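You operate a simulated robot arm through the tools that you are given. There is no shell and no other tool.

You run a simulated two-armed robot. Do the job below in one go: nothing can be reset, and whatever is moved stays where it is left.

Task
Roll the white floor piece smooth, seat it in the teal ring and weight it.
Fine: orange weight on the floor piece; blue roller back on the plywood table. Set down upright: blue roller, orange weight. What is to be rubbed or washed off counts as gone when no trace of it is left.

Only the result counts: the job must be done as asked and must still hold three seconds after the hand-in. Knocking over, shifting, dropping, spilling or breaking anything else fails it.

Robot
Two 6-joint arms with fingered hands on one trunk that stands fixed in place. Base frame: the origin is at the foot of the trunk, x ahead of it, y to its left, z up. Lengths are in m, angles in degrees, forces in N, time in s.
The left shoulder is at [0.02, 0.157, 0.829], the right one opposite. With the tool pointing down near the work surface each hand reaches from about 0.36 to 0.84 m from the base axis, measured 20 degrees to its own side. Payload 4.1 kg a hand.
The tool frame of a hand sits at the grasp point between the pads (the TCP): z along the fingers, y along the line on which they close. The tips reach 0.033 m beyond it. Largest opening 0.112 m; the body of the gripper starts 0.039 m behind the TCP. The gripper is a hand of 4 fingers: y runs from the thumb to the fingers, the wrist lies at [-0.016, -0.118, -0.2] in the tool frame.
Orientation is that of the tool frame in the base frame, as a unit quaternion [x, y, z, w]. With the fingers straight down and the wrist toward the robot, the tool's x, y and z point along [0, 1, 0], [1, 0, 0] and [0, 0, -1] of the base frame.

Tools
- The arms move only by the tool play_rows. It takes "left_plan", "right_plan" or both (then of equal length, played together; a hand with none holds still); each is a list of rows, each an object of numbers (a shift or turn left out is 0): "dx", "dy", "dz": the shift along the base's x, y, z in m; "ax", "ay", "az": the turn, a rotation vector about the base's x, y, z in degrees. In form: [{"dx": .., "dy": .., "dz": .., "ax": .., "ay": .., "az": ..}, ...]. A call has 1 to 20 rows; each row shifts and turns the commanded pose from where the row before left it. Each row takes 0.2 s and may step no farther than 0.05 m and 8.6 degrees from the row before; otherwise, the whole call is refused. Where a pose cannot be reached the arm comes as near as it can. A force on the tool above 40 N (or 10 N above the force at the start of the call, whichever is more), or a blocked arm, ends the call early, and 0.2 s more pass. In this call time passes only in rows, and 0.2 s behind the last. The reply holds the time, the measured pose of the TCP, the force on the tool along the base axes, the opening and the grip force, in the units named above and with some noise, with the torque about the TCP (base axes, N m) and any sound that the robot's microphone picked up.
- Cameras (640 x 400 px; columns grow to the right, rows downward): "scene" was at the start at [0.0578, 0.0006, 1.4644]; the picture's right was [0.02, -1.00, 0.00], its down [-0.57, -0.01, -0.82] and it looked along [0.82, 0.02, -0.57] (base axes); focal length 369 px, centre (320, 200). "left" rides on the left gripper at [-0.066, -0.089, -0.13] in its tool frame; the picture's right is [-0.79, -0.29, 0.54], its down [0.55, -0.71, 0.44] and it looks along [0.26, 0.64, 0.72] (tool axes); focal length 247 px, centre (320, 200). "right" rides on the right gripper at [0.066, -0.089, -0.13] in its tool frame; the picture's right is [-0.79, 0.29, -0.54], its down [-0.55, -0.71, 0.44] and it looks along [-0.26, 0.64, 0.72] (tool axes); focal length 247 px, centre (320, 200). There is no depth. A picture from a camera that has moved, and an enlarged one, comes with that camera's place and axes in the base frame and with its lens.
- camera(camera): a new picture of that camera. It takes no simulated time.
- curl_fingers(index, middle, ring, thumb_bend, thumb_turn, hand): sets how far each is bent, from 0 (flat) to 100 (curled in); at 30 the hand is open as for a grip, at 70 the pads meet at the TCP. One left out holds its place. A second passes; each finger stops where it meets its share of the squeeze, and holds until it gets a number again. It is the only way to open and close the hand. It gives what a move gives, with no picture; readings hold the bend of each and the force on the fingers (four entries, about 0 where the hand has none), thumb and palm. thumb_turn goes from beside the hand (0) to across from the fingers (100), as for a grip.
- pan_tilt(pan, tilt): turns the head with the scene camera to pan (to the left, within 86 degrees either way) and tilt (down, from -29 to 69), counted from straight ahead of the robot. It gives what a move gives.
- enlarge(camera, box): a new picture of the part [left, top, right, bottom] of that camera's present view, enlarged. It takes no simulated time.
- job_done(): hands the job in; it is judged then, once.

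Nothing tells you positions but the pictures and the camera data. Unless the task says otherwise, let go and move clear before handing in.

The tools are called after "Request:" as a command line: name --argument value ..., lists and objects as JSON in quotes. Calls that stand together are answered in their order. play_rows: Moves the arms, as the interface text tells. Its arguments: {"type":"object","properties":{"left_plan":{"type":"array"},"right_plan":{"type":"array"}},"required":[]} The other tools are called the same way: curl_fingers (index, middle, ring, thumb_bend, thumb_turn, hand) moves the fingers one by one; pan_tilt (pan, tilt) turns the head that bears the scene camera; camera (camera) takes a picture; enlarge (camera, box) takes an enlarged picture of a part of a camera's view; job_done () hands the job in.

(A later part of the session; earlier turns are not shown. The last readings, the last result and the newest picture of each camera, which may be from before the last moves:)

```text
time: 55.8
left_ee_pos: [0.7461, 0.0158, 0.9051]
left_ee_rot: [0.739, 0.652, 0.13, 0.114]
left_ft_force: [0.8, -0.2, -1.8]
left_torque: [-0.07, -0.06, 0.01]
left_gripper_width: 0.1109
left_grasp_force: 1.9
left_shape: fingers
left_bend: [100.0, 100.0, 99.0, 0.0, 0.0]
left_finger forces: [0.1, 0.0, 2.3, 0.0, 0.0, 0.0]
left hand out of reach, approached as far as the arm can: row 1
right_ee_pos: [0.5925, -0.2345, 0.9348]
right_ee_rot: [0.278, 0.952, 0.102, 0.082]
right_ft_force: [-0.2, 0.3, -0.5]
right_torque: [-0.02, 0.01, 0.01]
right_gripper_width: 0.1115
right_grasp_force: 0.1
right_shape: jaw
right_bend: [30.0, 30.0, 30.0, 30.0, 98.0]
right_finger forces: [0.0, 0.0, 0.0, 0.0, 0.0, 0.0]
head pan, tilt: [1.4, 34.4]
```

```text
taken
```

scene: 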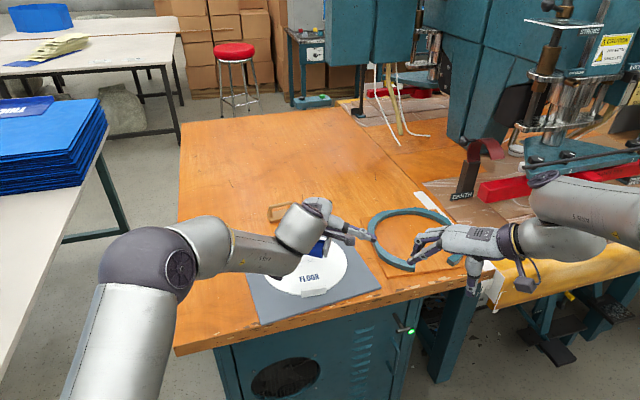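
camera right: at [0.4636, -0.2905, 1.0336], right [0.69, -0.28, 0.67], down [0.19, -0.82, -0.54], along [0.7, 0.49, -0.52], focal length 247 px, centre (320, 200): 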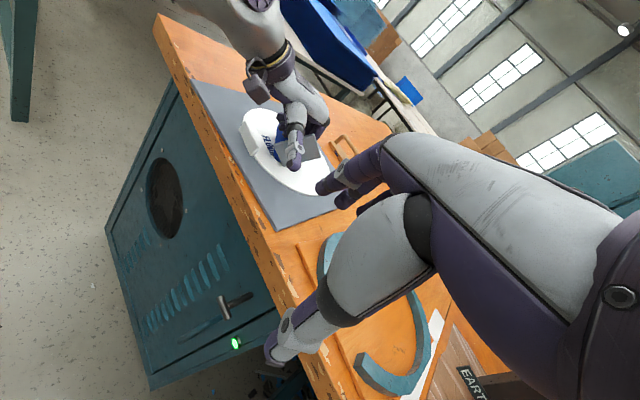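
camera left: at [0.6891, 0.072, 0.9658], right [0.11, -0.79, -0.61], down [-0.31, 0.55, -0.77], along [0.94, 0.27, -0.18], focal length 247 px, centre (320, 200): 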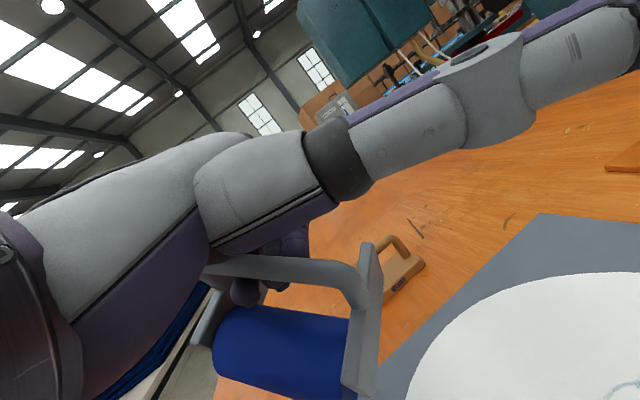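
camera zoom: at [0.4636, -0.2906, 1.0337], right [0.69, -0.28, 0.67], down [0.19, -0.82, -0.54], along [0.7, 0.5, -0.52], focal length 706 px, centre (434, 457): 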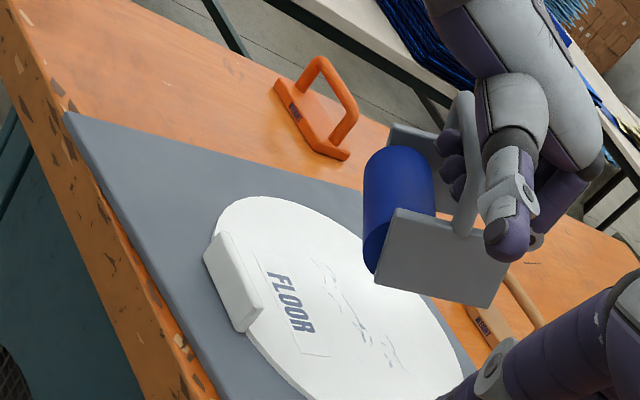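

From this side view the bar is clearly enclosed in the fist. I'll carry the roller back to its free spot on the table at the left, where there's room to regrasp it by the cheek plates.

Request:
play_rows --left_plan '[{"dz": 0.01}, {"dz": 0.01}, {"dx": -0.007, "dy": 0.021, "az": 4}, {"dx": -0.007, "dy": 0.021, "az": 4}, {"dx": -0.007, "dy": 0.021, "az": 4}, {"dx": -0.007, "dy": 0.021, "az": 4}, {"dx": -0.007, "dy": 0.021, "az": 4}, {"dx": -0.007, "dy": 0.021, "az": 4}, {"dx": -0.007, "dy": 0.021, "az": 4}, {"dx": -0.007, "dy": 0.021, "az": 4}, {"dx": -0.007, "dy": 0.021, "az": 4}, {"dx": -0.007, "dy": 0.021, "az": 4}, {"dx": -0.007, "dy": 0.021, "az": 4}, {"dx": -0.007, "dy": 0.021, "az": 4}, {"dx": -0.007, "dy": 0.021, "az": 4}]'

Request:
camera --camera "left"

Request:
camera --camera "right"

Request:
camera --camera "scene"

```text
time: 59.0
left_ee_pos: [0.6549, 0.2882, 0.9252]
left_ee_rot: [0.379, 0.909, 0.166, 0.046]
left_ft_force: [0.9, 0.1, -1.3]
left_torque: [0.02, -0.05, 0.01]
left_gripper_width: 0.1108
left_grasp_force: 1.0
left_shape: fingers
left_bend: [100.0, 100.0, 99.0, 0.0, 0.0]
left_finger forces: [0.0, 0.0, 2.3, 0.0, 0.0, 0.0]
right_ee_pos: [0.592, -0.2351, 0.9344]
right_ee_rot: [0.278, 0.952, 0.101, 0.082]
right_ft_force: [-0.3, -0.2, 0.8]
right_torque: [0.01, -0.01, 0.01]
right_gripper_width: 0.1119
right_grasp_force: 0.0
right_shape: jaw
right_bend: [30.0, 30.0, 30.0, 30.0, 98.0]
right_finger forces: [0.1, 0.0, 0.1, 0.0, 0.0, 0.0]
head pan, tilt: [1.4, 34.4]
```

```text
taken
camera left: at [0.6132, 0.1476, 1.0125], right [0.48, -0.6, -0.64], down [-0.78, 0.04, -0.63], along [0.4, 0.8, -0.45], focal length 247 px, centre (320, 200)
```

left: 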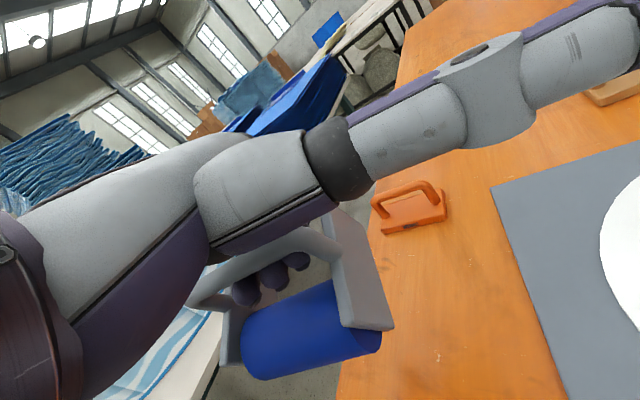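

```text
taken
camera right: at [0.4635, -0.2907, 1.0337], right [0.69, -0.28, 0.67], down [0.19, -0.82, -0.54], along [0.7, 0.5, -0.52], focal length 247 px, centre (320, 200)
```

right: 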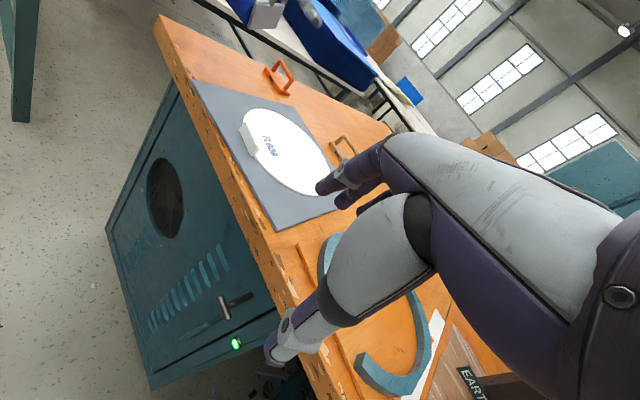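

```text
taken
```

scene: 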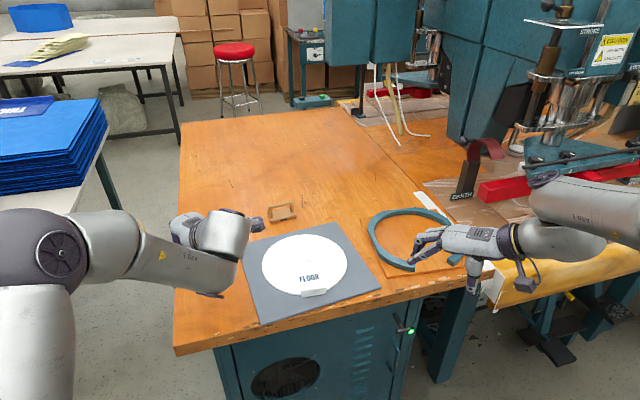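

The roller hangs above its old table spot. I'll shift slightly away from the near edge and lower it.

Request:
play_rows --left_plan '[{"dx": 0.012, "dy": 0.002}, {"dx": 0.012, "dy": 0.002}, {"dz": -0.02}, {"dz": -0.02}, {"dz": -0.015}, {"dz": -0.01}, {"dz": -0.01}, {"dz": -0.006}]'

Request:
camera --camera "left"

```text
time: 60.8
left_ee_pos: [0.6771, 0.2929, 0.8418]
left_ee_rot: [0.38, 0.909, 0.166, 0.046]
left_ft_force: [-0.6, -0.2, -1.9]
left_torque: [0.05, -0.07, 0.01]
left_gripper_width: 0.1109
left_grasp_force: 1.8
left_shape: fingers
left_bend: [100.0, 100.0, 99.0, 0.0, 0.0]
left_finger forces: [0.0, 0.0, 2.4, 0.0, 0.0, 0.0]
right_ee_pos: [0.5917, -0.2342, 0.9353]
right_ee_rot: [0.278, 0.952, 0.102, 0.081]
right_ft_force: [-0.6, 0.7, 0.4]
right_torque: [-0.02, 0.04, -0.01]
right_gripper_width: 0.1117
right_grasp_force: 0.1
right_shape: jaw
right_bend: [30.0, 30.0, 30.0, 30.0, 98.0]
right_finger forces: [0.0, 0.0, 0.0, 0.0, 0.0, 0.0]
head pan, tilt: [1.4, 34.4]
```

```text
taken
camera left: at [0.6359, 0.1533, 0.9306], right [0.48, -0.6, -0.64], down [-0.78, 0.04, -0.63], along [0.4, 0.8, -0.45], focal length 247 px, centre (320, 200)
```

left: 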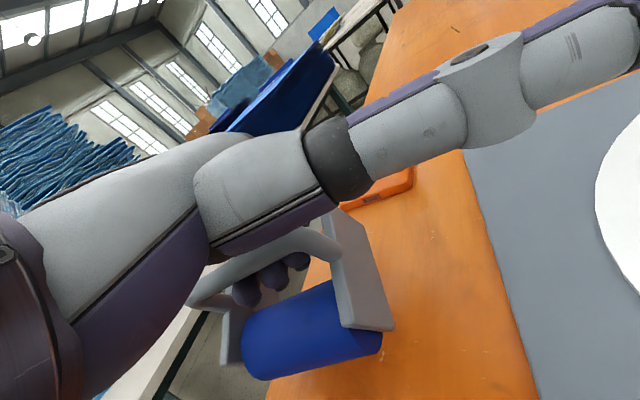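

The roller's left rear corner is close to the table's left edge, so I'll shift it 2 cm to the right before setting it down.

Request:
play_rows --left_plan '[{"dx": 0.005, "dy": -0.011}, {"dx": 0.005, "dy": -0.011}, {"dz": -0.005}, {"dz": -0.005}, {"dz": -0.004}]'

Request:
camera --camera "left"

```text
time: 62.0
left_ee_pos: [0.6871, 0.27, 0.8294]
left_ee_rot: [0.379, 0.909, 0.166, 0.047]
left_ft_force: [0.7, -0.3, -2.1]
left_torque: [0.0, -0.07, 0.02]
left_gripper_width: 0.1108
left_grasp_force: 1.7
left_shape: fingers
left_bend: [100.0, 100.0, 99.0, 0.0, 0.0]
left_finger forces: [0.1, 0.0, 2.3, 0.0, 0.0, 0.0]
right_ee_pos: [0.5919, -0.2345, 0.9352]
right_ee_rot: [0.278, 0.952, 0.102, 0.081]
right_ft_force: [0.3, -0.4, -0.2]
right_torque: [0.01, 0.06, -0.03]
right_gripper_width: 0.1119
right_grasp_force: 0.0
right_shape: jaw
right_bend: [30.0, 30.0, 30.0, 30.0, 98.0]
right_finger forces: [0.1, 0.0, 0.0, 0.0, 0.0, 0.1]
head pan, tilt: [1.4, 34.4]
```

```text
taken
camera left: at [0.646, 0.1307, 0.9169], right [0.48, -0.6, -0.64], down [-0.78, 0.04, -0.63], along [0.4, 0.8, -0.45], focal length 247 px, centre (320, 200)
```

left: 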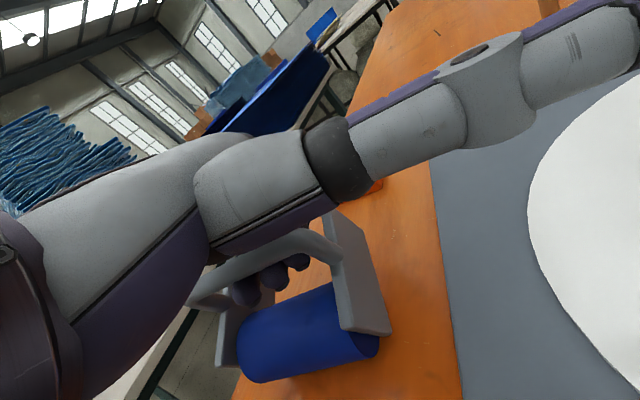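

Still fully hanging; continuing to lower in small steps until the weight comes off.

Request:
play_rows --left_plan '[{"dz": -0.004}, {"dz": -0.004}, {"dz": -0.003}, {"dz": -0.003}]'

Request:
enlarge --camera "left" --box '[160, 180, 480, 400]'

```text
time: 63.0
left_ee_pos: [0.6877, 0.2698, 0.8148]
left_ee_rot: [0.379, 0.909, 0.166, 0.047]
left_ft_force: [0.1, 1.0, 1.0]
left_torque: [0.0, 0.04, 0.0]
left_gripper_width: 0.1108
left_grasp_force: 0.2
left_shape: fingers
left_bend: [100.0, 100.0, 100.0, 0.0, 0.0]
left_finger forces: [0.1, 0.0, 0.5, 0.1, 0.0, 0.0]
right_ee_pos: [0.5911, -0.2331, 0.9353]
right_ee_rot: [0.278, 0.952, 0.102, 0.081]
right_ft_force: [0.1, 0.3, -0.2]
right_torque: [-0.02, -0.02, -0.02]
right_gripper_width: 0.1118
right_grasp_force: 0.1
right_shape: jaw
right_bend: [30.0, 30.0, 30.0, 30.0, 98.0]
right_finger forces: [0.1, 0.0, 0.0, 0.0, 0.0, 0.0]
head pan, tilt: [1.4, 34.4]
```

```text
1.82 times, centred on (320, 290) of left
camera zoom: at [0.646, 0.1304, 0.9032], right [0.48, -0.6, -0.64], down [-0.78, 0.04, -0.63], along [0.4, 0.8, -0.45], focal length 449 px, centre (320, 36)
```

zoom: 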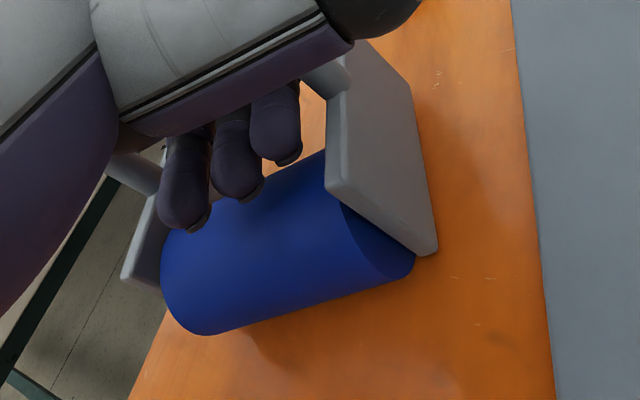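

The roller now stands on the table. Opening the fingers and retreating along the hand axis.

Request:
curl_fingers --hand "left" --index 30 --middle 30 --ring 30

Request:
enlarge --camera "left" --box '[160, 180, 480, 400]'

```text
time: 64.0
left_ee_pos: [0.6871, 0.2704, 0.8135]
left_ee_rot: [0.378, 0.909, 0.166, 0.046]
left_ft_force: [0.5, 0.4, 0.3]
left_torque: [-0.01, 0.0, 0.04]
left_gripper_width: 0.1714
left_grasp_force: 0.0
left_shape: fingers
left_bend: [30.0, 30.0, 30.0, 0.0, 0.0]
left_finger forces: [0.0, 0.0, 0.0, 0.0, 0.1, 0.0]
right_ee_pos: [0.5912, -0.2333, 0.9347]
right_ee_rot: [0.279, 0.952, 0.102, 0.081]
right_ft_force: [0.3, 1.0, -0.4]
right_torque: [0.0, 0.0, -0.01]
right_gripper_width: 0.1117
right_grasp_force: 0.1
right_shape: jaw
right_bend: [30.0, 30.0, 30.0, 30.0, 98.0]
right_finger forces: [0.0, 0.1, 0.0, 0.0, 0.0, 0.1]
head pan, tilt: [1.4, 34.4]
```

```text
1.82 times, centred on (320, 290) of left
camera zoom: at [0.6457, 0.1305, 0.9024], right [0.48, -0.6, -0.64], down [-0.78, 0.04, -0.62], along [0.4, 0.8, -0.45], focal length 449 px, centre (320, 36)
```

zoom: 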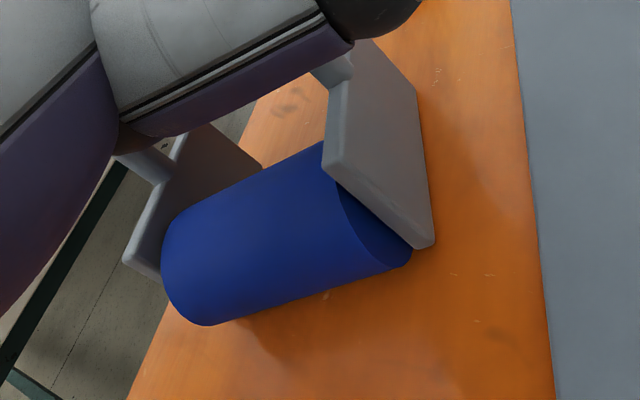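

Released cleanly. Retreating upward along the hand axis to re-measure the roller.

Request:
play_rows --left_plan '[{"dx": -0.0042, "dy": -0.0053, "dz": 0.0188}, {"dx": -0.0042, "dy": -0.0053, "dz": 0.0188}, {"dx": -0.0063, "dy": -0.008, "dz": 0.0282}, {"dx": -0.0063, "dy": -0.008, "dz": 0.0282}, {"dx": -0.0063, "dy": -0.008, "dz": 0.0282}]'

Request:
camera --camera "left"

Request:
enlarge --camera "left" --box '[260, 190, 500, 400]'

Request:
camera --camera "scene"

```text
time: 65.2
left_ee_pos: [0.6594, 0.2364, 0.9359]
left_ee_rot: [0.379, 0.909, 0.166, 0.046]
left_ft_force: [0.5, 0.7, -1.0]
left_torque: [-0.02, 0.01, 0.02]
left_gripper_width: 0.1712
left_grasp_force: 0.0
left_shape: fingers
left_bend: [30.0, 30.0, 30.0, 0.0, 0.0]
left_finger forces: [0.0, 0.0, 0.0, 0.0, 0.0, 0.1]
right_ee_pos: [0.5925, -0.2324, 0.9349]
right_ee_rot: [0.278, 0.951, 0.102, 0.082]
right_ft_force: [0.1, -0.1, -0.6]
right_torque: [-0.02, 0.02, 0.02]
right_gripper_width: 0.1118
right_grasp_force: 0.2
right_shape: jaw
right_bend: [30.0, 30.0, 30.0, 30.0, 98.0]
right_finger forces: [0.0, 0.1, 0.0, 0.0, 0.1, 0.0]
head pan, tilt: [1.4, 34.4]
```

```text
taken
camera left: at [0.6179, 0.0956, 1.0249], right [0.48, -0.6, -0.64], down [-0.78, 0.04, -0.62], along [0.4, 0.8, -0.45], focal length 247 px, centre (320, 200)
```

left: 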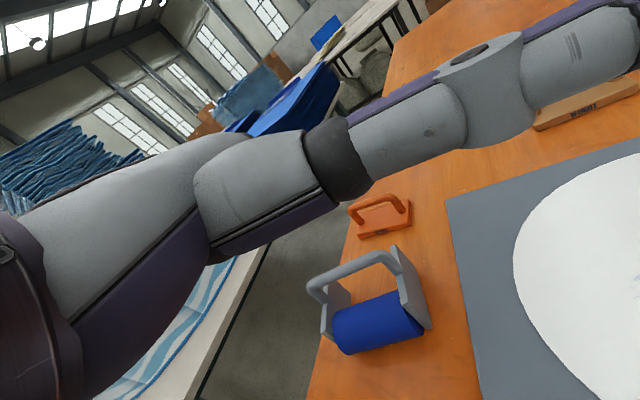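

```text
1.90 times, centred on (380, 295) of left
camera zoom: at [0.6179, 0.0956, 1.0249], right [0.48, -0.6, -0.64], down [-0.78, 0.04, -0.62], along [0.4, 0.8, -0.45], focal length 470 px, centre (206, 19)
```

zoom: 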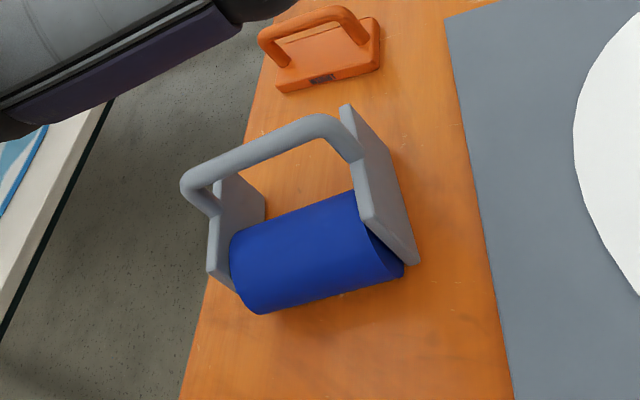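

```text
taken
```

scene: 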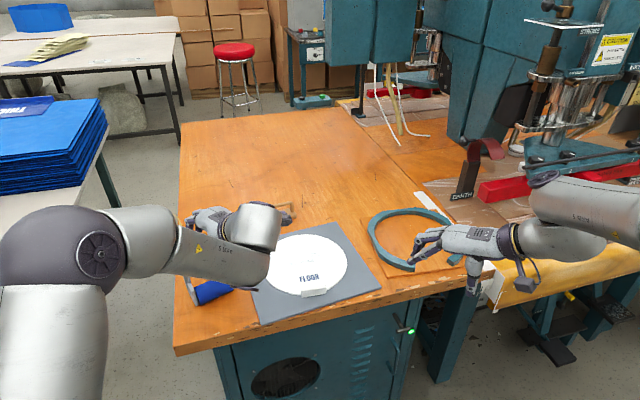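

The roller stands free: yaw ≈ 34°, roll mid ≈ (0.645, 0.267), cheeks about 0.098 m apart. I'll straighten the hand, swing it to yaw −56° so its closing line matches the roll axis, with the hand opened wide.

Request:
play_rows --left_plan '[{"dz": 0.01, "ax": -4.6, "ay": 4.73}, {"dz": 0.01, "ax": -4.6, "ay": 4.73}, {"dz": 0.01, "ax": -4.6, "ay": 4.73}, {"dx": 0.0005, "dy": 0.0037, "az": -8.33}, {"dx": 0.0005, "dy": 0.0037, "az": -8.33}, {"dx": 0.0005, "dy": 0.0037, "az": -8.33}, {"dx": 0.0005, "dy": 0.0037, "az": -8.33}, {"dx": 0.0005, "dy": 0.0037, "az": -8.33}, {"dx": 0.0005, "dy": 0.0037, "az": -8.33}, {"dx": 0.0005, "dy": 0.0037, "az": -8.33}, {"dx": 0.0005, "dy": 0.0037, "az": -8.33}, {"dx": 0.0005, "dy": 0.0037, "az": -8.33}, {"dx": 0.0005, "dy": 0.0037, "az": -8.33}, {"dx": 0.0005, "dy": 0.0037, "az": -8.33}, {"dx": 0.0005, "dy": 0.0037, "az": -8.33}]'

Request:
curl_fingers --hand "left" --index 22 --middle 22 --ring 22 --thumb_bend 22 --thumb_turn 100

Request:
camera --camera "left"

Request:
enlarge --camera "scene" --box '[140, 170, 300, 320]'

```text
time: 68.4
left_ee_pos: [0.6657, 0.2807, 0.966]
left_ee_rot: [0.955, 0.294, 0.021, -0.008]
left_ft_force: [-0.7, -0.4, 0.4]
left_torque: [0.04, 0.01, -0.02]
left_gripper_width: 0.1711
left_grasp_force: 0.0
left_shape: fingers
left_bend: [30.0, 30.0, 30.0, 0.0, 0.0]
left_finger forces: [0.1, 0.1, 0.0, 0.0, 0.0, 0.1]
right_ee_pos: [0.5925, -0.2336, 0.9357]
right_ee_rot: [0.278, 0.952, 0.101, 0.081]
right_ft_force: [-0.2, 0.2, 0.2]
right_torque: [0.0, -0.01, -0.02]
right_gripper_width: 0.1116
right_grasp_force: 0.1
right_shape: jaw
right_bend: [30.0, 30.0, 30.0, 30.0, 98.0]
right_finger forces: [0.0, 0.0, 0.0, 0.0, 0.1, 0.0]
head pan, tilt: [1.4, 34.4]
```

```text
time: 69.4
left_ee_pos: [0.6666, 0.2808, 0.9664]
left_ee_rot: [0.955, 0.294, 0.022, -0.008]
left_ft_force: [-0.2, 0.4, -0.5]
left_torque: [-0.01, -0.02, -0.01]
left_gripper_width: 0.1336
left_grasp_force: 0.0
left_shape: fingers
left_bend: [22.0, 22.0, 22.0, 22.0, 97.0]
left_finger forces: [0.0, 0.0, 0.0, 0.0, 0.0, 0.0]
right_ee_pos: [0.5927, -0.235, 0.9349]
right_ee_rot: [0.278, 0.952, 0.102, 0.08]
right_ft_force: [0.1, 1.5, 0.2]
right_torque: [0.02, -0.01, 0.03]
right_gripper_width: 0.1118
right_grasp_force: 0.1
right_shape: jaw
right_bend: [30.0, 30.0, 30.0, 30.0, 98.0]
right_finger forces: [0.1, 0.0, 0.0, 0.0, 0.0, 0.0]
head pan, tilt: [1.4, 34.4]
```

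```text
taken
camera left: at [0.5558, 0.3135, 1.0919], right [-0.8, -0.2, -0.57], down [0.07, 0.91, -0.41], along [0.6, -0.37, -0.71], focal length 247 px, centre (320, 200)
```

left: 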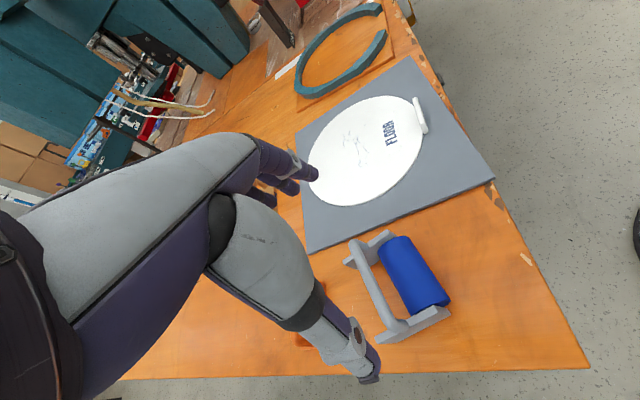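

```text
2.67 times, centred on (220, 245) of scene
camera zoom: at [0.0578, 0.0006, 1.4644], right [0.02, -1.0, 0.0], down [-0.57, -0.01, -0.82], along [0.82, 0.02, -0.57], focal length 983 px, centre (587, 80)
```

zoom: 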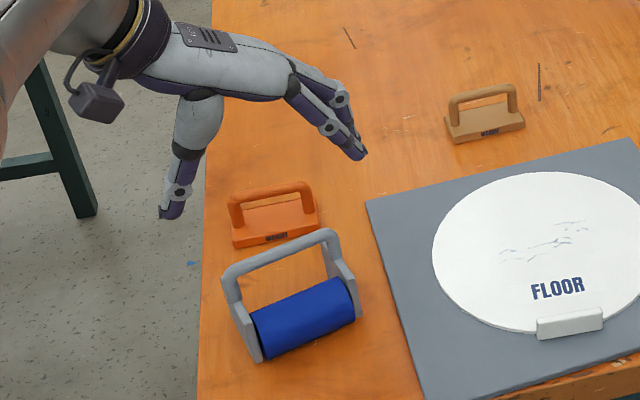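

Hand is over the roller, wide open and straight down. I'll zoom in for a precise alignment check.

Request:
enlarge --camera "left" --box '[330, 210, 480, 360]'

Request:
enlarge --camera "scene" --box '[190, 240, 270, 310]'

```text
2.67 times, centred on (405, 285) of left
camera zoom: at [0.5558, 0.3135, 1.0919], right [-0.8, -0.2, -0.57], down [0.07, 0.91, -0.41], along [0.6, -0.37, -0.71], focal length 659 px, centre (93, -27)
```

zoom: 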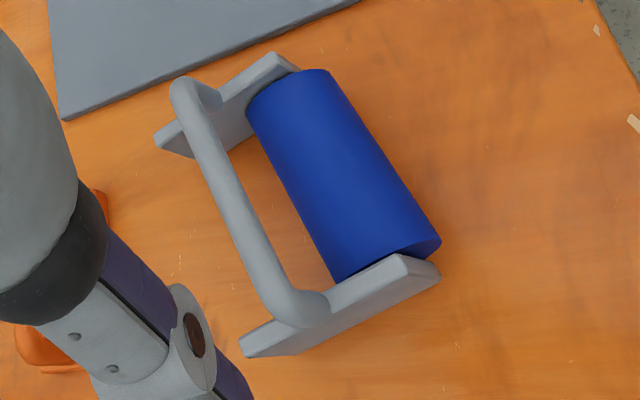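

```text
5.71 times, centred on (230, 275) of scene
camera zoom: at [0.0578, 0.0006, 1.4644], right [0.02, -1.0, 0.0], down [-0.57, -0.01, -0.82], along [0.82, 0.02, -0.57], focal length 2106 px, centre (834, -229)
```

zoom: 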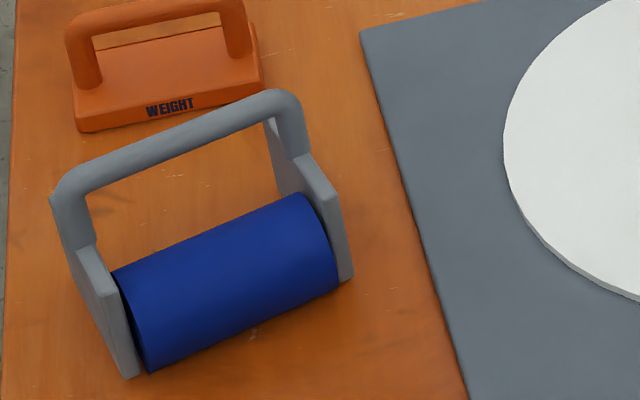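

Plates measured: outer faces 0.098 m apart, centre (0.671, 0.282), yaw ≈ 36°. Fine-aligning and descending to just above the grasp height.

Request:
play_rows --left_plan '[{"dx": 0.006, "dy": 0.003, "ax": -1.56, "ay": 2.1, "az": 1.7}, {"dz": -0.03}, {"dz": -0.03}, {"dz": -0.03}, {"dz": -0.012}]'

Request:
camera --camera "left"

Request:
enlarge --camera "scene" --box '[150, 200, 290, 320]'

```text
time: 70.6
left_ee_pos: [0.6722, 0.2826, 0.8639]
left_ee_rot: [0.951, 0.31, 0.001, 0.0]
left_ft_force: [-0.1, -0.8, 0.8]
left_torque: [-0.03, 0.01, -0.02]
left_gripper_width: 0.1335
left_grasp_force: 0.1
left_shape: fingers
left_bend: [22.0, 22.0, 22.0, 22.0, 97.0]
left_finger forces: [0.0, 0.1, 0.1, 0.1, 0.0, 0.0]
right_ee_pos: [0.5919, -0.2338, 0.9346]
right_ee_rot: [0.278, 0.952, 0.101, 0.081]
right_ft_force: [-0.7, 0.2, 0.0]
right_torque: [0.02, -0.01, -0.01]
right_gripper_width: 0.1119
right_grasp_force: 0.1
right_shape: jaw
right_bend: [30.0, 30.0, 30.0, 30.0, 98.0]
right_finger forces: [0.0, 0.0, 0.0, 0.0, 0.0, 0.1]
head pan, tilt: [1.4, 34.4]
```

```text
taken
camera left: at [0.5654, 0.3161, 0.9931], right [-0.81, -0.23, -0.54], down [0.03, 0.9, -0.44], along [0.59, -0.37, -0.72], focal length 247 px, centre (320, 200)
```

left: 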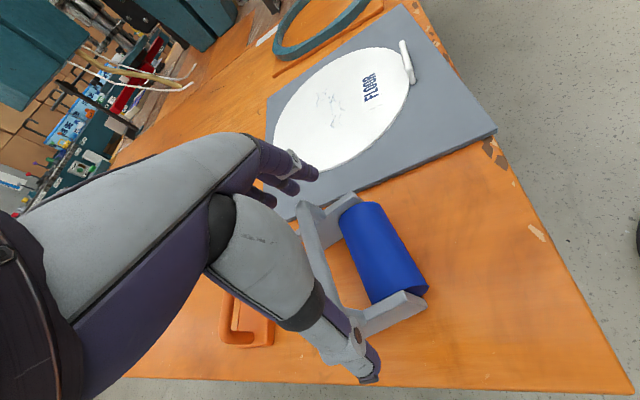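

```text
3.33 times, centred on (220, 260) of scene
camera zoom: at [0.0577, 0.0005, 1.4644], right [0.02, -1.0, 0.0], down [-0.57, -0.01, -0.82], along [0.82, 0.02, -0.57], focal length 1229 px, centre (653, 0)
```

zoom: 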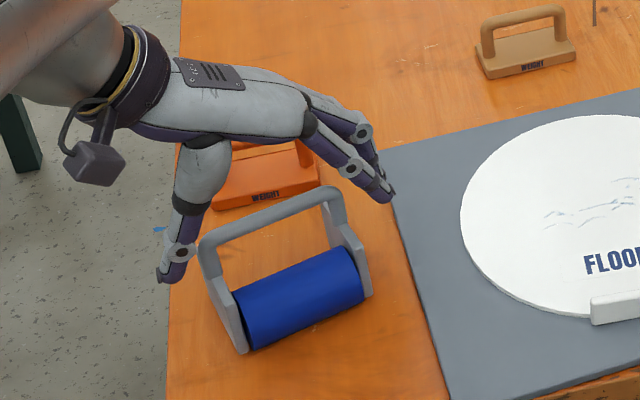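

Thumb and fingers straddle the two plates with clearance. Descending the rest.

Request:
play_rows --left_plan '[{"dz": -0.015}, {"dz": -0.012}, {"dz": -0.007}, {"dz": -0.004}, {"dz": -0.003}]'

Request:
camera --camera "left"

Request:
enlarge --camera "scene" --box '[150, 200, 290, 320]'

```text
time: 71.8
left_ee_pos: [0.6742, 0.2847, 0.8272]
left_ee_rot: [0.951, 0.309, 0.003, 0.0]
left_ft_force: [-13.8, 2.0, 34.5]
left_torque: [1.28, 0.63, 0.48]
left_gripper_width: 0.1412
left_grasp_force: 13.7
left_shape: fingers
left_bend: [22.0, 22.0, 22.0, 20.0, 95.0]
left_finger forces: [0.5, 0.0, 0.0, 0.0, 27.2, 0.0]
right_ee_pos: [0.5908, -0.2336, 0.9366]
right_ee_rot: [0.278, 0.952, 0.102, 0.082]
right_ft_force: [0.1, 0.5, -0.3]
right_torque: [0.03, -0.01, 0.01]
right_gripper_width: 0.1117
right_grasp_force: 0.0
right_shape: jaw
right_bend: [30.0, 30.0, 30.0, 30.0, 98.0]
right_finger forces: [0.0, 0.0, 0.0, 0.0, 0.0, 0.0]
head pan, tilt: [1.4, 34.4]
```

```text
taken
camera left: at [0.566, 0.3171, 0.9558], right [-0.81, -0.23, -0.54], down [0.03, 0.9, -0.43], along [0.59, -0.37, -0.72], focal length 247 px, centre (320, 200)
```

left: 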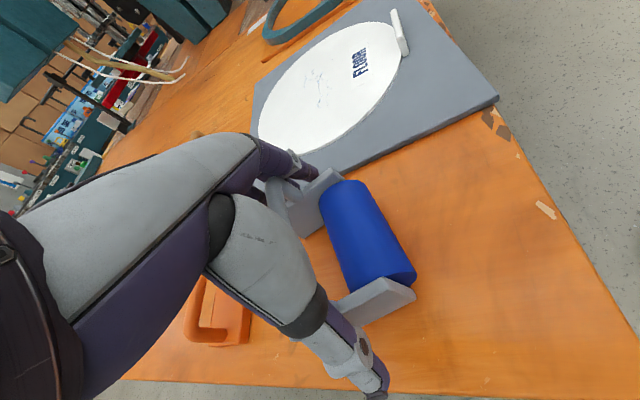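

```text
3.33 times, centred on (220, 260) of scene
camera zoom: at [0.0564, 0.0002, 1.4644], right [0.02, -1.0, 0.0], down [-0.56, -0.01, -0.83], along [0.82, 0.02, -0.56], focal length 1229 px, centre (653, 0)
```

zoom: 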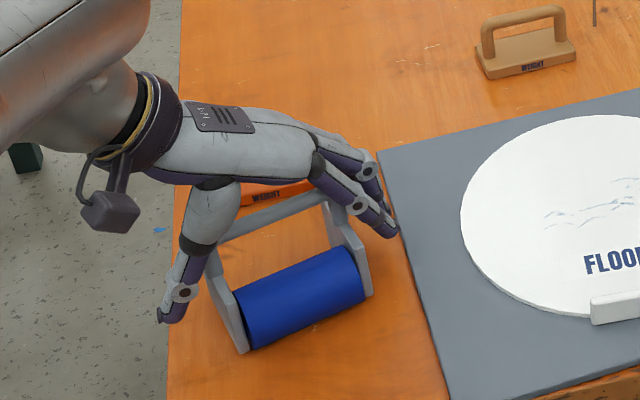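

The straight thumb's tip is hitting the table (27 N). I'll raise 1.3 cm and then close.

Request:
play_rows --left_plan '[{"dz": 0.007}, {"dz": 0.006}]'

Request:
curl_fingers --hand "left" --index 31 --middle 31 --ring 31 --thumb_bend 31 --thumb_turn 100

Request:
enlarge --camera "scene" --box '[150, 200, 290, 320]'

Request:
enlarge --camera "left" --box '[240, 120, 460, 400]'

```text
time: 72.4
left_ee_pos: [0.6723, 0.2831, 0.8347]
left_ee_rot: [0.951, 0.308, -0.002, 0.0]
left_ft_force: [-1.0, 0.1, -0.2]
left_torque: [-0.03, -0.01, 0.02]
left_gripper_width: 0.1341
left_grasp_force: 0.2
left_shape: fingers
left_bend: [22.0, 22.0, 22.0, 21.0, 97.0]
left_finger forces: [0.0, 0.0, 0.0, 0.0, 0.4, 0.0]
right_ee_pos: [0.5911, -0.2337, 0.9345]
right_ee_rot: [0.278, 0.952, 0.102, 0.082]
right_ft_force: [0.3, 0.2, -0.1]
right_torque: [0.01, -0.01, 0.02]
right_gripper_width: 0.1119
right_grasp_force: 0.1
right_shape: jaw
right_bend: [30.0, 30.0, 30.0, 30.0, 98.0]
right_finger forces: [0.1, 0.1, 0.0, 0.1, 0.0, 0.0]
head pan, tilt: [1.4, 34.4]
```

```text
time: 73.4
left_ee_pos: [0.6725, 0.2842, 0.8372]
left_ee_rot: [0.951, 0.309, 0.0, 0.0]
left_ft_force: [-0.6, -1.5, 0.2]
left_torque: [0.06, -0.06, 0.0]
left_gripper_width: 0.1124
left_grasp_force: 1.0
left_shape: fingers
left_bend: [30.0, 31.0, 31.0, 31.0, 97.0]
left_finger forces: [1.5, 0.1, 0.0, 0.1, 0.5, 0.0]
right_ee_pos: [0.5917, -0.2335, 0.9348]
right_ee_rot: [0.278, 0.952, 0.102, 0.081]
right_ft_force: [-1.0, 0.2, 0.1]
right_torque: [0.03, 0.01, 0.03]
right_gripper_width: 0.1118
right_grasp_force: 0.1
right_shape: jaw
right_bend: [30.0, 30.0, 30.0, 30.0, 98.0]
right_finger forces: [0.1, 0.0, 0.0, 0.0, 0.0, 0.1]
head pan, tilt: [1.4, 34.4]
```

```text
3.33 times, centred on (220, 260) of scene
camera zoom: at [0.0578, 0.0005, 1.4644], right [0.02, -1.0, 0.0], down [-0.57, -0.01, -0.82], along [0.82, 0.02, -0.57], focal length 1229 px, centre (653, 0)
```

zoom: 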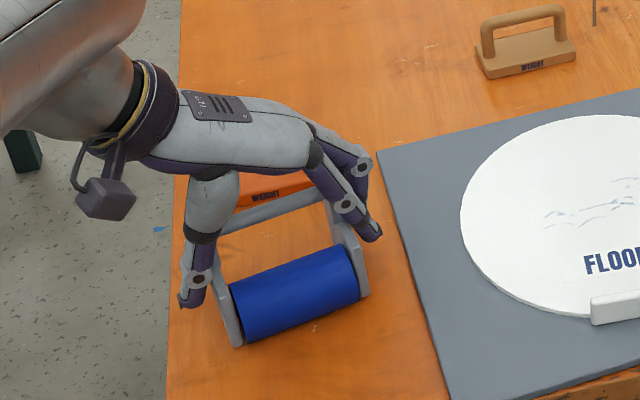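

```text
1.43 times, centred on (350, 260) of left
camera zoom: at [0.5661, 0.317, 0.9658], right [-0.81, -0.23, -0.54], down [0.03, 0.9, -0.44], along [0.59, -0.37, -0.72], focal length 353 px, centre (277, 114)
```

zoom: 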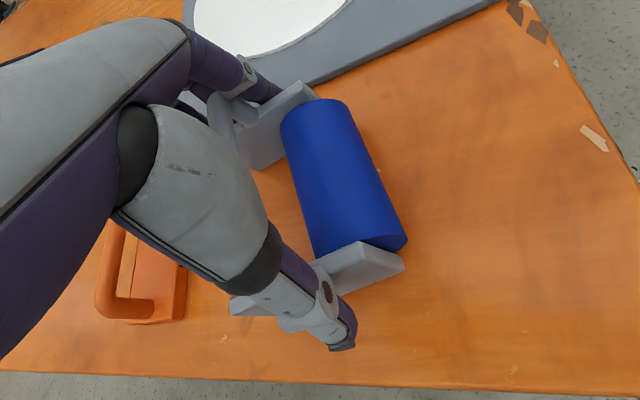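

Index and thumb are just touching the plates on both sides. Closing to squeeze.

Request:
curl_fingers --hand "left" --index 65 --middle 65 --ring 65 --thumb_bend 65

Request:
enlarge --camera "scene" --box '[150, 200, 290, 320]'

Request:
enlarge --camera "left" --box '[240, 120, 460, 400]'

```text
time: 74.4
left_ee_pos: [0.6719, 0.2835, 0.837]
left_ee_rot: [0.951, 0.309, 0.0, 0.0]
left_ft_force: [3.4, -4.6, 5.3]
left_torque: [-0.55, -0.54, -0.1]
left_gripper_width: 0.1032
left_grasp_force: 22.6
left_shape: fingers
left_bend: [34.0, 40.0, 37.0, 34.0, 100.0]
left_finger forces: [10.7, 7.4, 8.2, 0.0, 19.7, 0.0]
right_ee_pos: [0.5917, -0.2338, 0.9344]
right_ee_rot: [0.279, 0.952, 0.101, 0.082]
right_ft_force: [-0.4, -0.3, -0.6]
right_torque: [0.04, 0.0, 0.0]
right_gripper_width: 0.1116
right_grasp_force: 0.0
right_shape: jaw
right_bend: [30.0, 30.0, 30.0, 30.0, 98.0]
right_finger forces: [0.1, 0.0, 0.0, 0.0, 0.0, 0.0]
head pan, tilt: [1.4, 34.4]
```

```text
3.33 times, centred on (220, 260) of scene
camera zoom: at [0.0577, 0.0003, 1.4644], right [0.02, -1.0, 0.0], down [-0.57, -0.01, -0.82], along [0.82, 0.02, -0.57], focal length 1229 px, centre (653, 0)
```

zoom: 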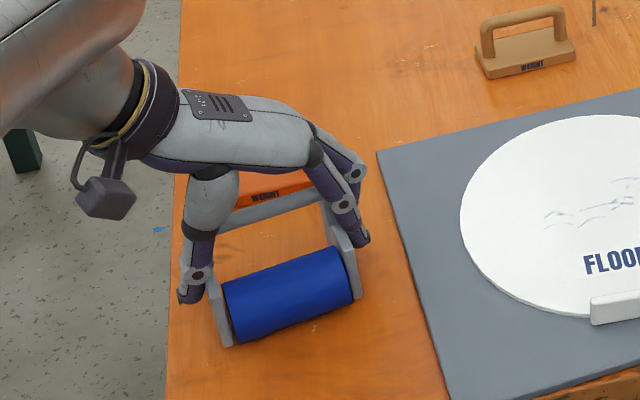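

```text
1.43 times, centred on (350, 260) of left
camera zoom: at [0.5662, 0.3166, 0.9663], right [-0.81, -0.23, -0.54], down [0.03, 0.9, -0.44], along [0.59, -0.37, -0.72], focal length 353 px, centre (277, 114)
```

zoom: 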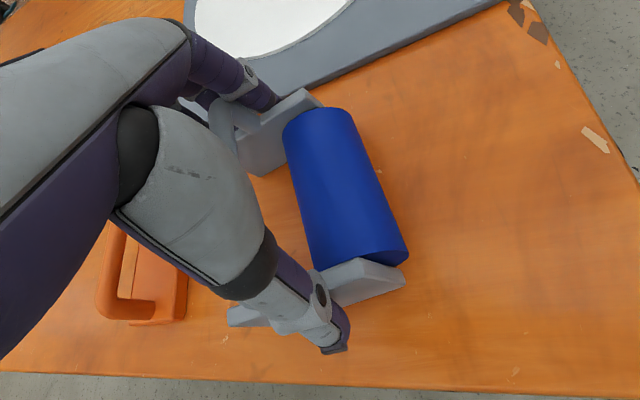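

Excellent — a firm 22 N grip across both cheek plates. Lifting the roller and checking that it stays level.

Request:
play_rows --left_plan '[{"dz": 0.01}, {"dz": 0.02}, {"dz": 0.03}, {"dz": 0.03}]'

Request:
camera --camera "left"

Request:
enlarge --camera "scene" --box '[150, 180, 290, 300]'

Request:
enlarge --camera "right" --box '[180, 0, 360, 120]'

```text
time: 75.4
left_ee_pos: [0.6715, 0.2831, 0.9283]
left_ee_rot: [0.951, 0.309, -0.001, -0.001]
left_ft_force: [-0.3, 2.1, -3.1]
left_torque: [0.02, -0.01, -0.01]
left_gripper_width: 0.1027
left_grasp_force: 20.9
left_shape: fingers
left_bend: [35.0, 41.0, 38.0, 34.0, 100.0]
left_finger forces: [6.8, 6.2, 7.0, 0.0, 22.0, 0.0]
right_ee_pos: [0.5924, -0.2326, 0.9353]
right_ee_rot: [0.278, 0.952, 0.101, 0.081]
right_ft_force: [-0.2, -0.2, -1.4]
right_torque: [0.0, 0.0, 0.03]
right_gripper_width: 0.1118
right_grasp_force: 0.1
right_shape: jaw
right_bend: [30.0, 30.0, 30.0, 30.0, 98.0]
right_finger forces: [0.1, 0.1, 0.0, 0.0, 0.1, 0.0]
head pan, tilt: [1.4, 34.4]
```

```text
taken
camera left: at [0.5659, 0.3171, 1.0564], right [-0.81, -0.23, -0.54], down [0.03, 0.9, -0.44], along [0.59, -0.37, -0.72], focal length 247 px, centre (320, 200)
```

left: 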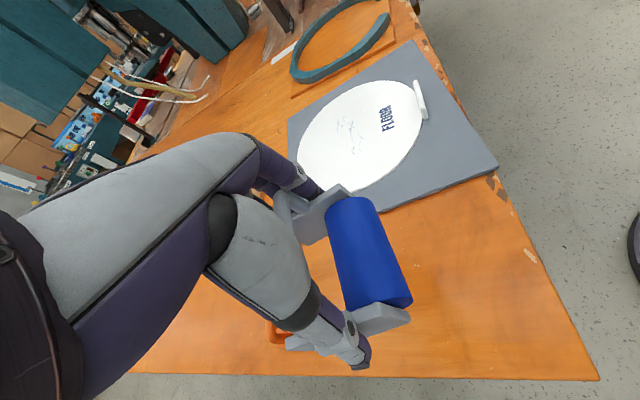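

```text
3.33 times, centred on (220, 240) of scene
camera zoom: at [0.0581, 0.0007, 1.4643], right [0.02, -1.0, 0.0], down [-0.57, -0.01, -0.82], along [0.82, 0.02, -0.57], focal length 1229 px, centre (653, 67)
```

zoom: 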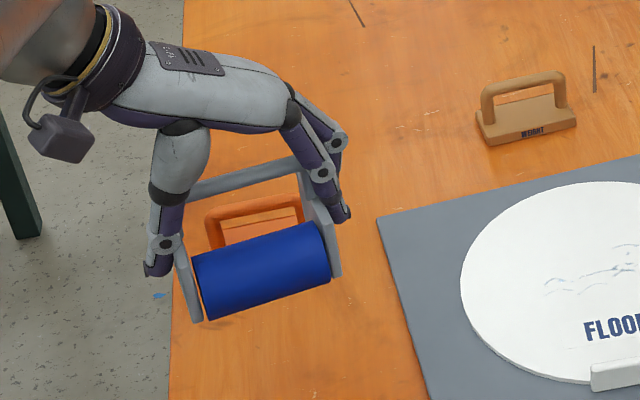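

```text
3.33 times, centred on (270, 60) of right
camera zoom: at [0.4636, -0.2905, 1.0337], right [0.69, -0.28, 0.67], down [0.19, -0.82, -0.54], along [0.7, 0.5, -0.52], focal length 823 px, centre (487, 667)
```

zoom: 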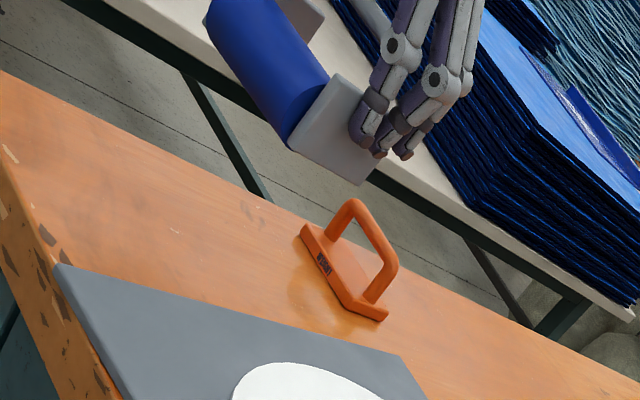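

Held firmly and level. Now I'll carry it over the disc while rotating so the roll axis points along x, for rolling sideways.

Request:
play_rows --left_plan '[{"dx": 0.014, "dy": -0.0176, "az": 7.1}, {"dx": 0.014, "dy": -0.0176, "az": 7.1}, {"dx": 0.014, "dy": -0.0176, "az": 7.1}, {"dx": 0.014, "dy": -0.0176, "az": 7.1}, {"dx": 0.014, "dy": -0.0176, "az": 7.1}, {"dx": 0.014, "dy": -0.0176, "az": 7.1}, {"dx": 0.014, "dy": -0.0176, "az": 7.1}]'

Request:
camera --camera "left"

Request:
enlarge --camera "scene" --box '[220, 160, 380, 310]'

Request:
enlarge --camera "right" --box '[180, 20, 380, 180]'

```text
time: 77.0
left_ee_pos: [0.7709, 0.1612, 0.9287]
left_ee_rot: [0.733, 0.68, 0.0, 0.0]
left_ft_force: [-0.2, 0.2, -1.7]
left_torque: [0.0, 0.04, -0.03]
left_gripper_width: 0.1024
left_grasp_force: 21.4
left_shape: fingers
left_bend: [35.0, 41.0, 38.0, 34.0, 100.0]
left_finger forces: [7.0, 6.1, 7.1, 0.1, 21.8, 0.1]
right_ee_pos: [0.5917, -0.2334, 0.9354]
right_ee_rot: [0.279, 0.952, 0.101, 0.081]
right_ft_force: [0.3, 0.2, 0.7]
right_torque: [-0.05, 0.01, -0.03]
right_gripper_width: 0.1119
right_grasp_force: 0.0
right_shape: jaw
right_bend: [30.0, 30.0, 30.0, 30.0, 98.0]
right_finger forces: [0.0, 0.0, 0.1, 0.1, 0.0, 0.0]
head pan, tilt: [1.4, 34.4]
```

```text
taken
camera left: at [0.6759, 0.1016, 1.0573], right [-0.34, -0.77, -0.54], down [-0.67, 0.6, -0.44], along [0.66, 0.21, -0.72], focal length 247 px, centre (320, 200)
```

left: 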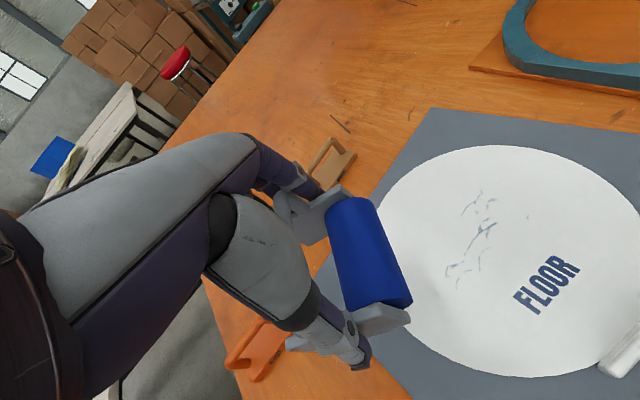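

```text
2.67 times, centred on (300, 235) of scene
camera zoom: at [0.0577, 0.0009, 1.4644], right [0.02, -1.0, 0.0], down [-0.57, -0.01, -0.82], along [0.82, 0.02, -0.57], focal length 983 px, centre (373, 107)
```

zoom: 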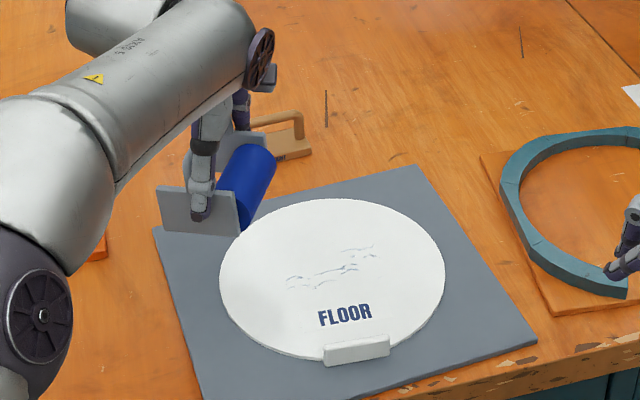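

```text
2.50 times, centred on (280, 100) of right
camera zoom: at [0.4634, -0.2903, 1.0339], right [0.69, -0.28, 0.67], down [0.19, -0.82, -0.54], along [0.7, 0.5, -0.52], focal length 617 px, centre (420, 450)
```

zoom: 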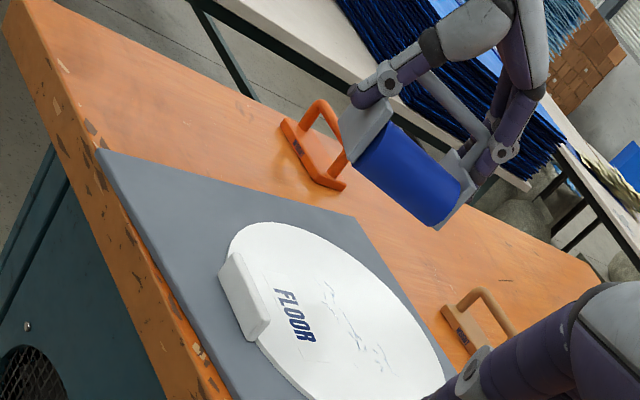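

The roll axis now lies along x at about (0.773, 0.133). I'll lower it at the left part of the disc until it touches.

Request:
play_rows --left_plan '[{"dy": -0.013, "dz": -0.02}, {"dz": -0.025}, {"dz": -0.02}, {"dz": -0.008}, {"dz": -0.003}, {"dz": -0.003}]'

Request:
enlarge --camera "left" --box '[260, 140, 640, 400]'

Request:
enlarge --camera "right" --box '[200, 40, 360, 180]'

```text
time: 78.4
left_ee_pos: [0.7711, 0.1481, 0.8491]
left_ee_rot: [0.733, 0.68, 0.0, 0.002]
left_ft_force: [0.5, 1.8, 4.9]
left_torque: [-0.06, -0.21, 0.05]
left_gripper_width: 0.1023
left_grasp_force: 22.0
left_shape: fingers
left_bend: [35.0, 41.0, 38.0, 34.0, 100.0]
left_finger forces: [9.9, 5.9, 6.7, 0.0, 21.4, 0.1]
right_ee_pos: [0.5924, -0.2339, 0.9345]
right_ee_rot: [0.278, 0.952, 0.102, 0.081]
right_ft_force: [0.7, 0.4, 0.2]
right_torque: [-0.02, 0.0, -0.03]
right_gripper_width: 0.1114
right_grasp_force: 0.1
right_shape: jaw
right_bend: [30.0, 30.0, 30.0, 30.0, 98.0]
right_finger forces: [0.0, 0.0, 0.0, 0.0, 0.1, 0.0]
head pan, tilt: [1.4, 34.4]
```

```text
1.54 times, centred on (450, 270) of left
camera zoom: at [0.6761, 0.0888, 0.9781], right [-0.34, -0.77, -0.54], down [-0.67, 0.6, -0.44], along [0.66, 0.21, -0.72], focal length 380 px, centre (120, 92)
```

zoom: 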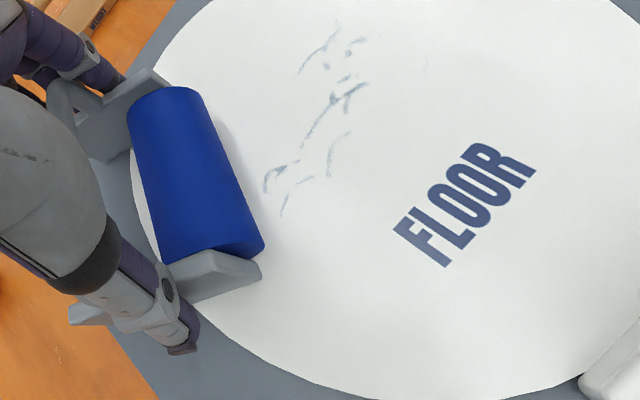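

```text
2.86 times, centred on (280, 110) of right
camera zoom: at [0.4634, -0.2906, 1.0338], right [0.69, -0.28, 0.67], down [0.19, -0.82, -0.54], along [0.7, 0.5, -0.52], focal length 706 px, centre (434, 457)
```

zoom: 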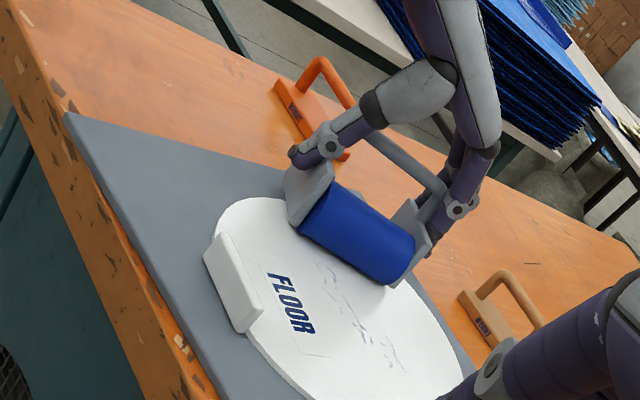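

Contact made (≈5 N net), with the wrinkles clearly visible ahead of the roll. Adding ~1 mm of press and rolling to the right (−y).

Request:
play_rows --left_plan '[{"dz": -0.0012}, {"dy": -0.008}, {"dy": -0.01}, {"dy": -0.01}, {"dy": -0.01}, {"dy": -0.01}]'

Request:
enlarge --camera "left" --box '[260, 140, 640, 400]'

Request:
enlarge --camera "right" --box '[200, 40, 360, 180]'

```text
time: 79.8
left_ee_pos: [0.7709, 0.1003, 0.8486]
left_ee_rot: [0.733, 0.681, 0.001, 0.0]
left_ft_force: [-0.4, 16.0, 20.6]
left_torque: [0.92, 0.1, -0.03]
left_gripper_width: 0.1045
left_grasp_force: 24.5
left_shape: fingers
left_bend: [37.0, 42.0, 39.0, 33.0, 100.0]
left_finger forces: [6.1, 5.0, 6.6, 0.0, 31.7, 0.0]
right_ee_pos: [0.5911, -0.2331, 0.9356]
right_ee_rot: [0.277, 0.952, 0.101, 0.082]
right_ft_force: [0.5, 0.6, 0.3]
right_torque: [0.0, -0.01, 0.04]
right_gripper_width: 0.1115
right_grasp_force: 0.0
right_shape: jaw
right_bend: [30.0, 30.0, 30.0, 30.0, 98.0]
right_finger forces: [0.1, 0.1, 0.1, 0.1, 0.0, 0.0]
head pan, tilt: [1.4, 34.4]
```

```text
1.54 times, centred on (450, 270) of left
camera zoom: at [0.6761, 0.0414, 0.9763], right [-0.34, -0.77, -0.54], down [-0.67, 0.6, -0.44], along [0.66, 0.21, -0.72], focal length 380 px, centre (120, 92)
```

zoom: 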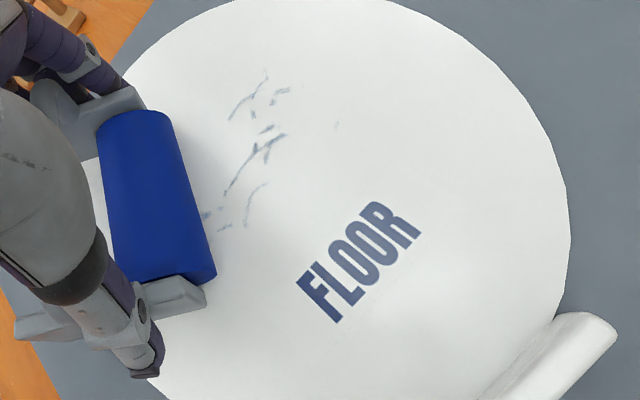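

```text
2.86 times, centred on (280, 110) of right
camera zoom: at [0.4631, -0.2901, 1.0341], right [0.69, -0.28, 0.67], down [0.19, -0.82, -0.54], along [0.7, 0.5, -0.52], focal length 706 px, centre (434, 457)
```

zoom: 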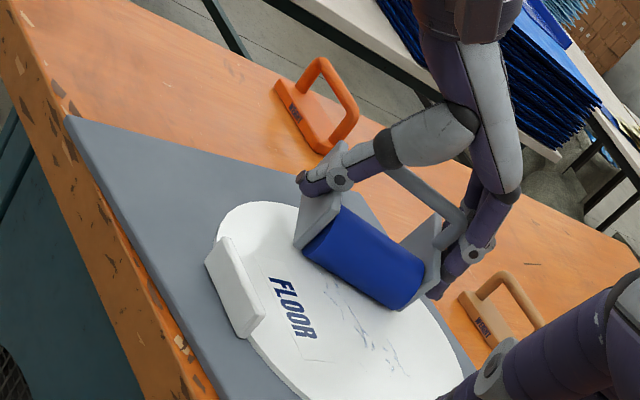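

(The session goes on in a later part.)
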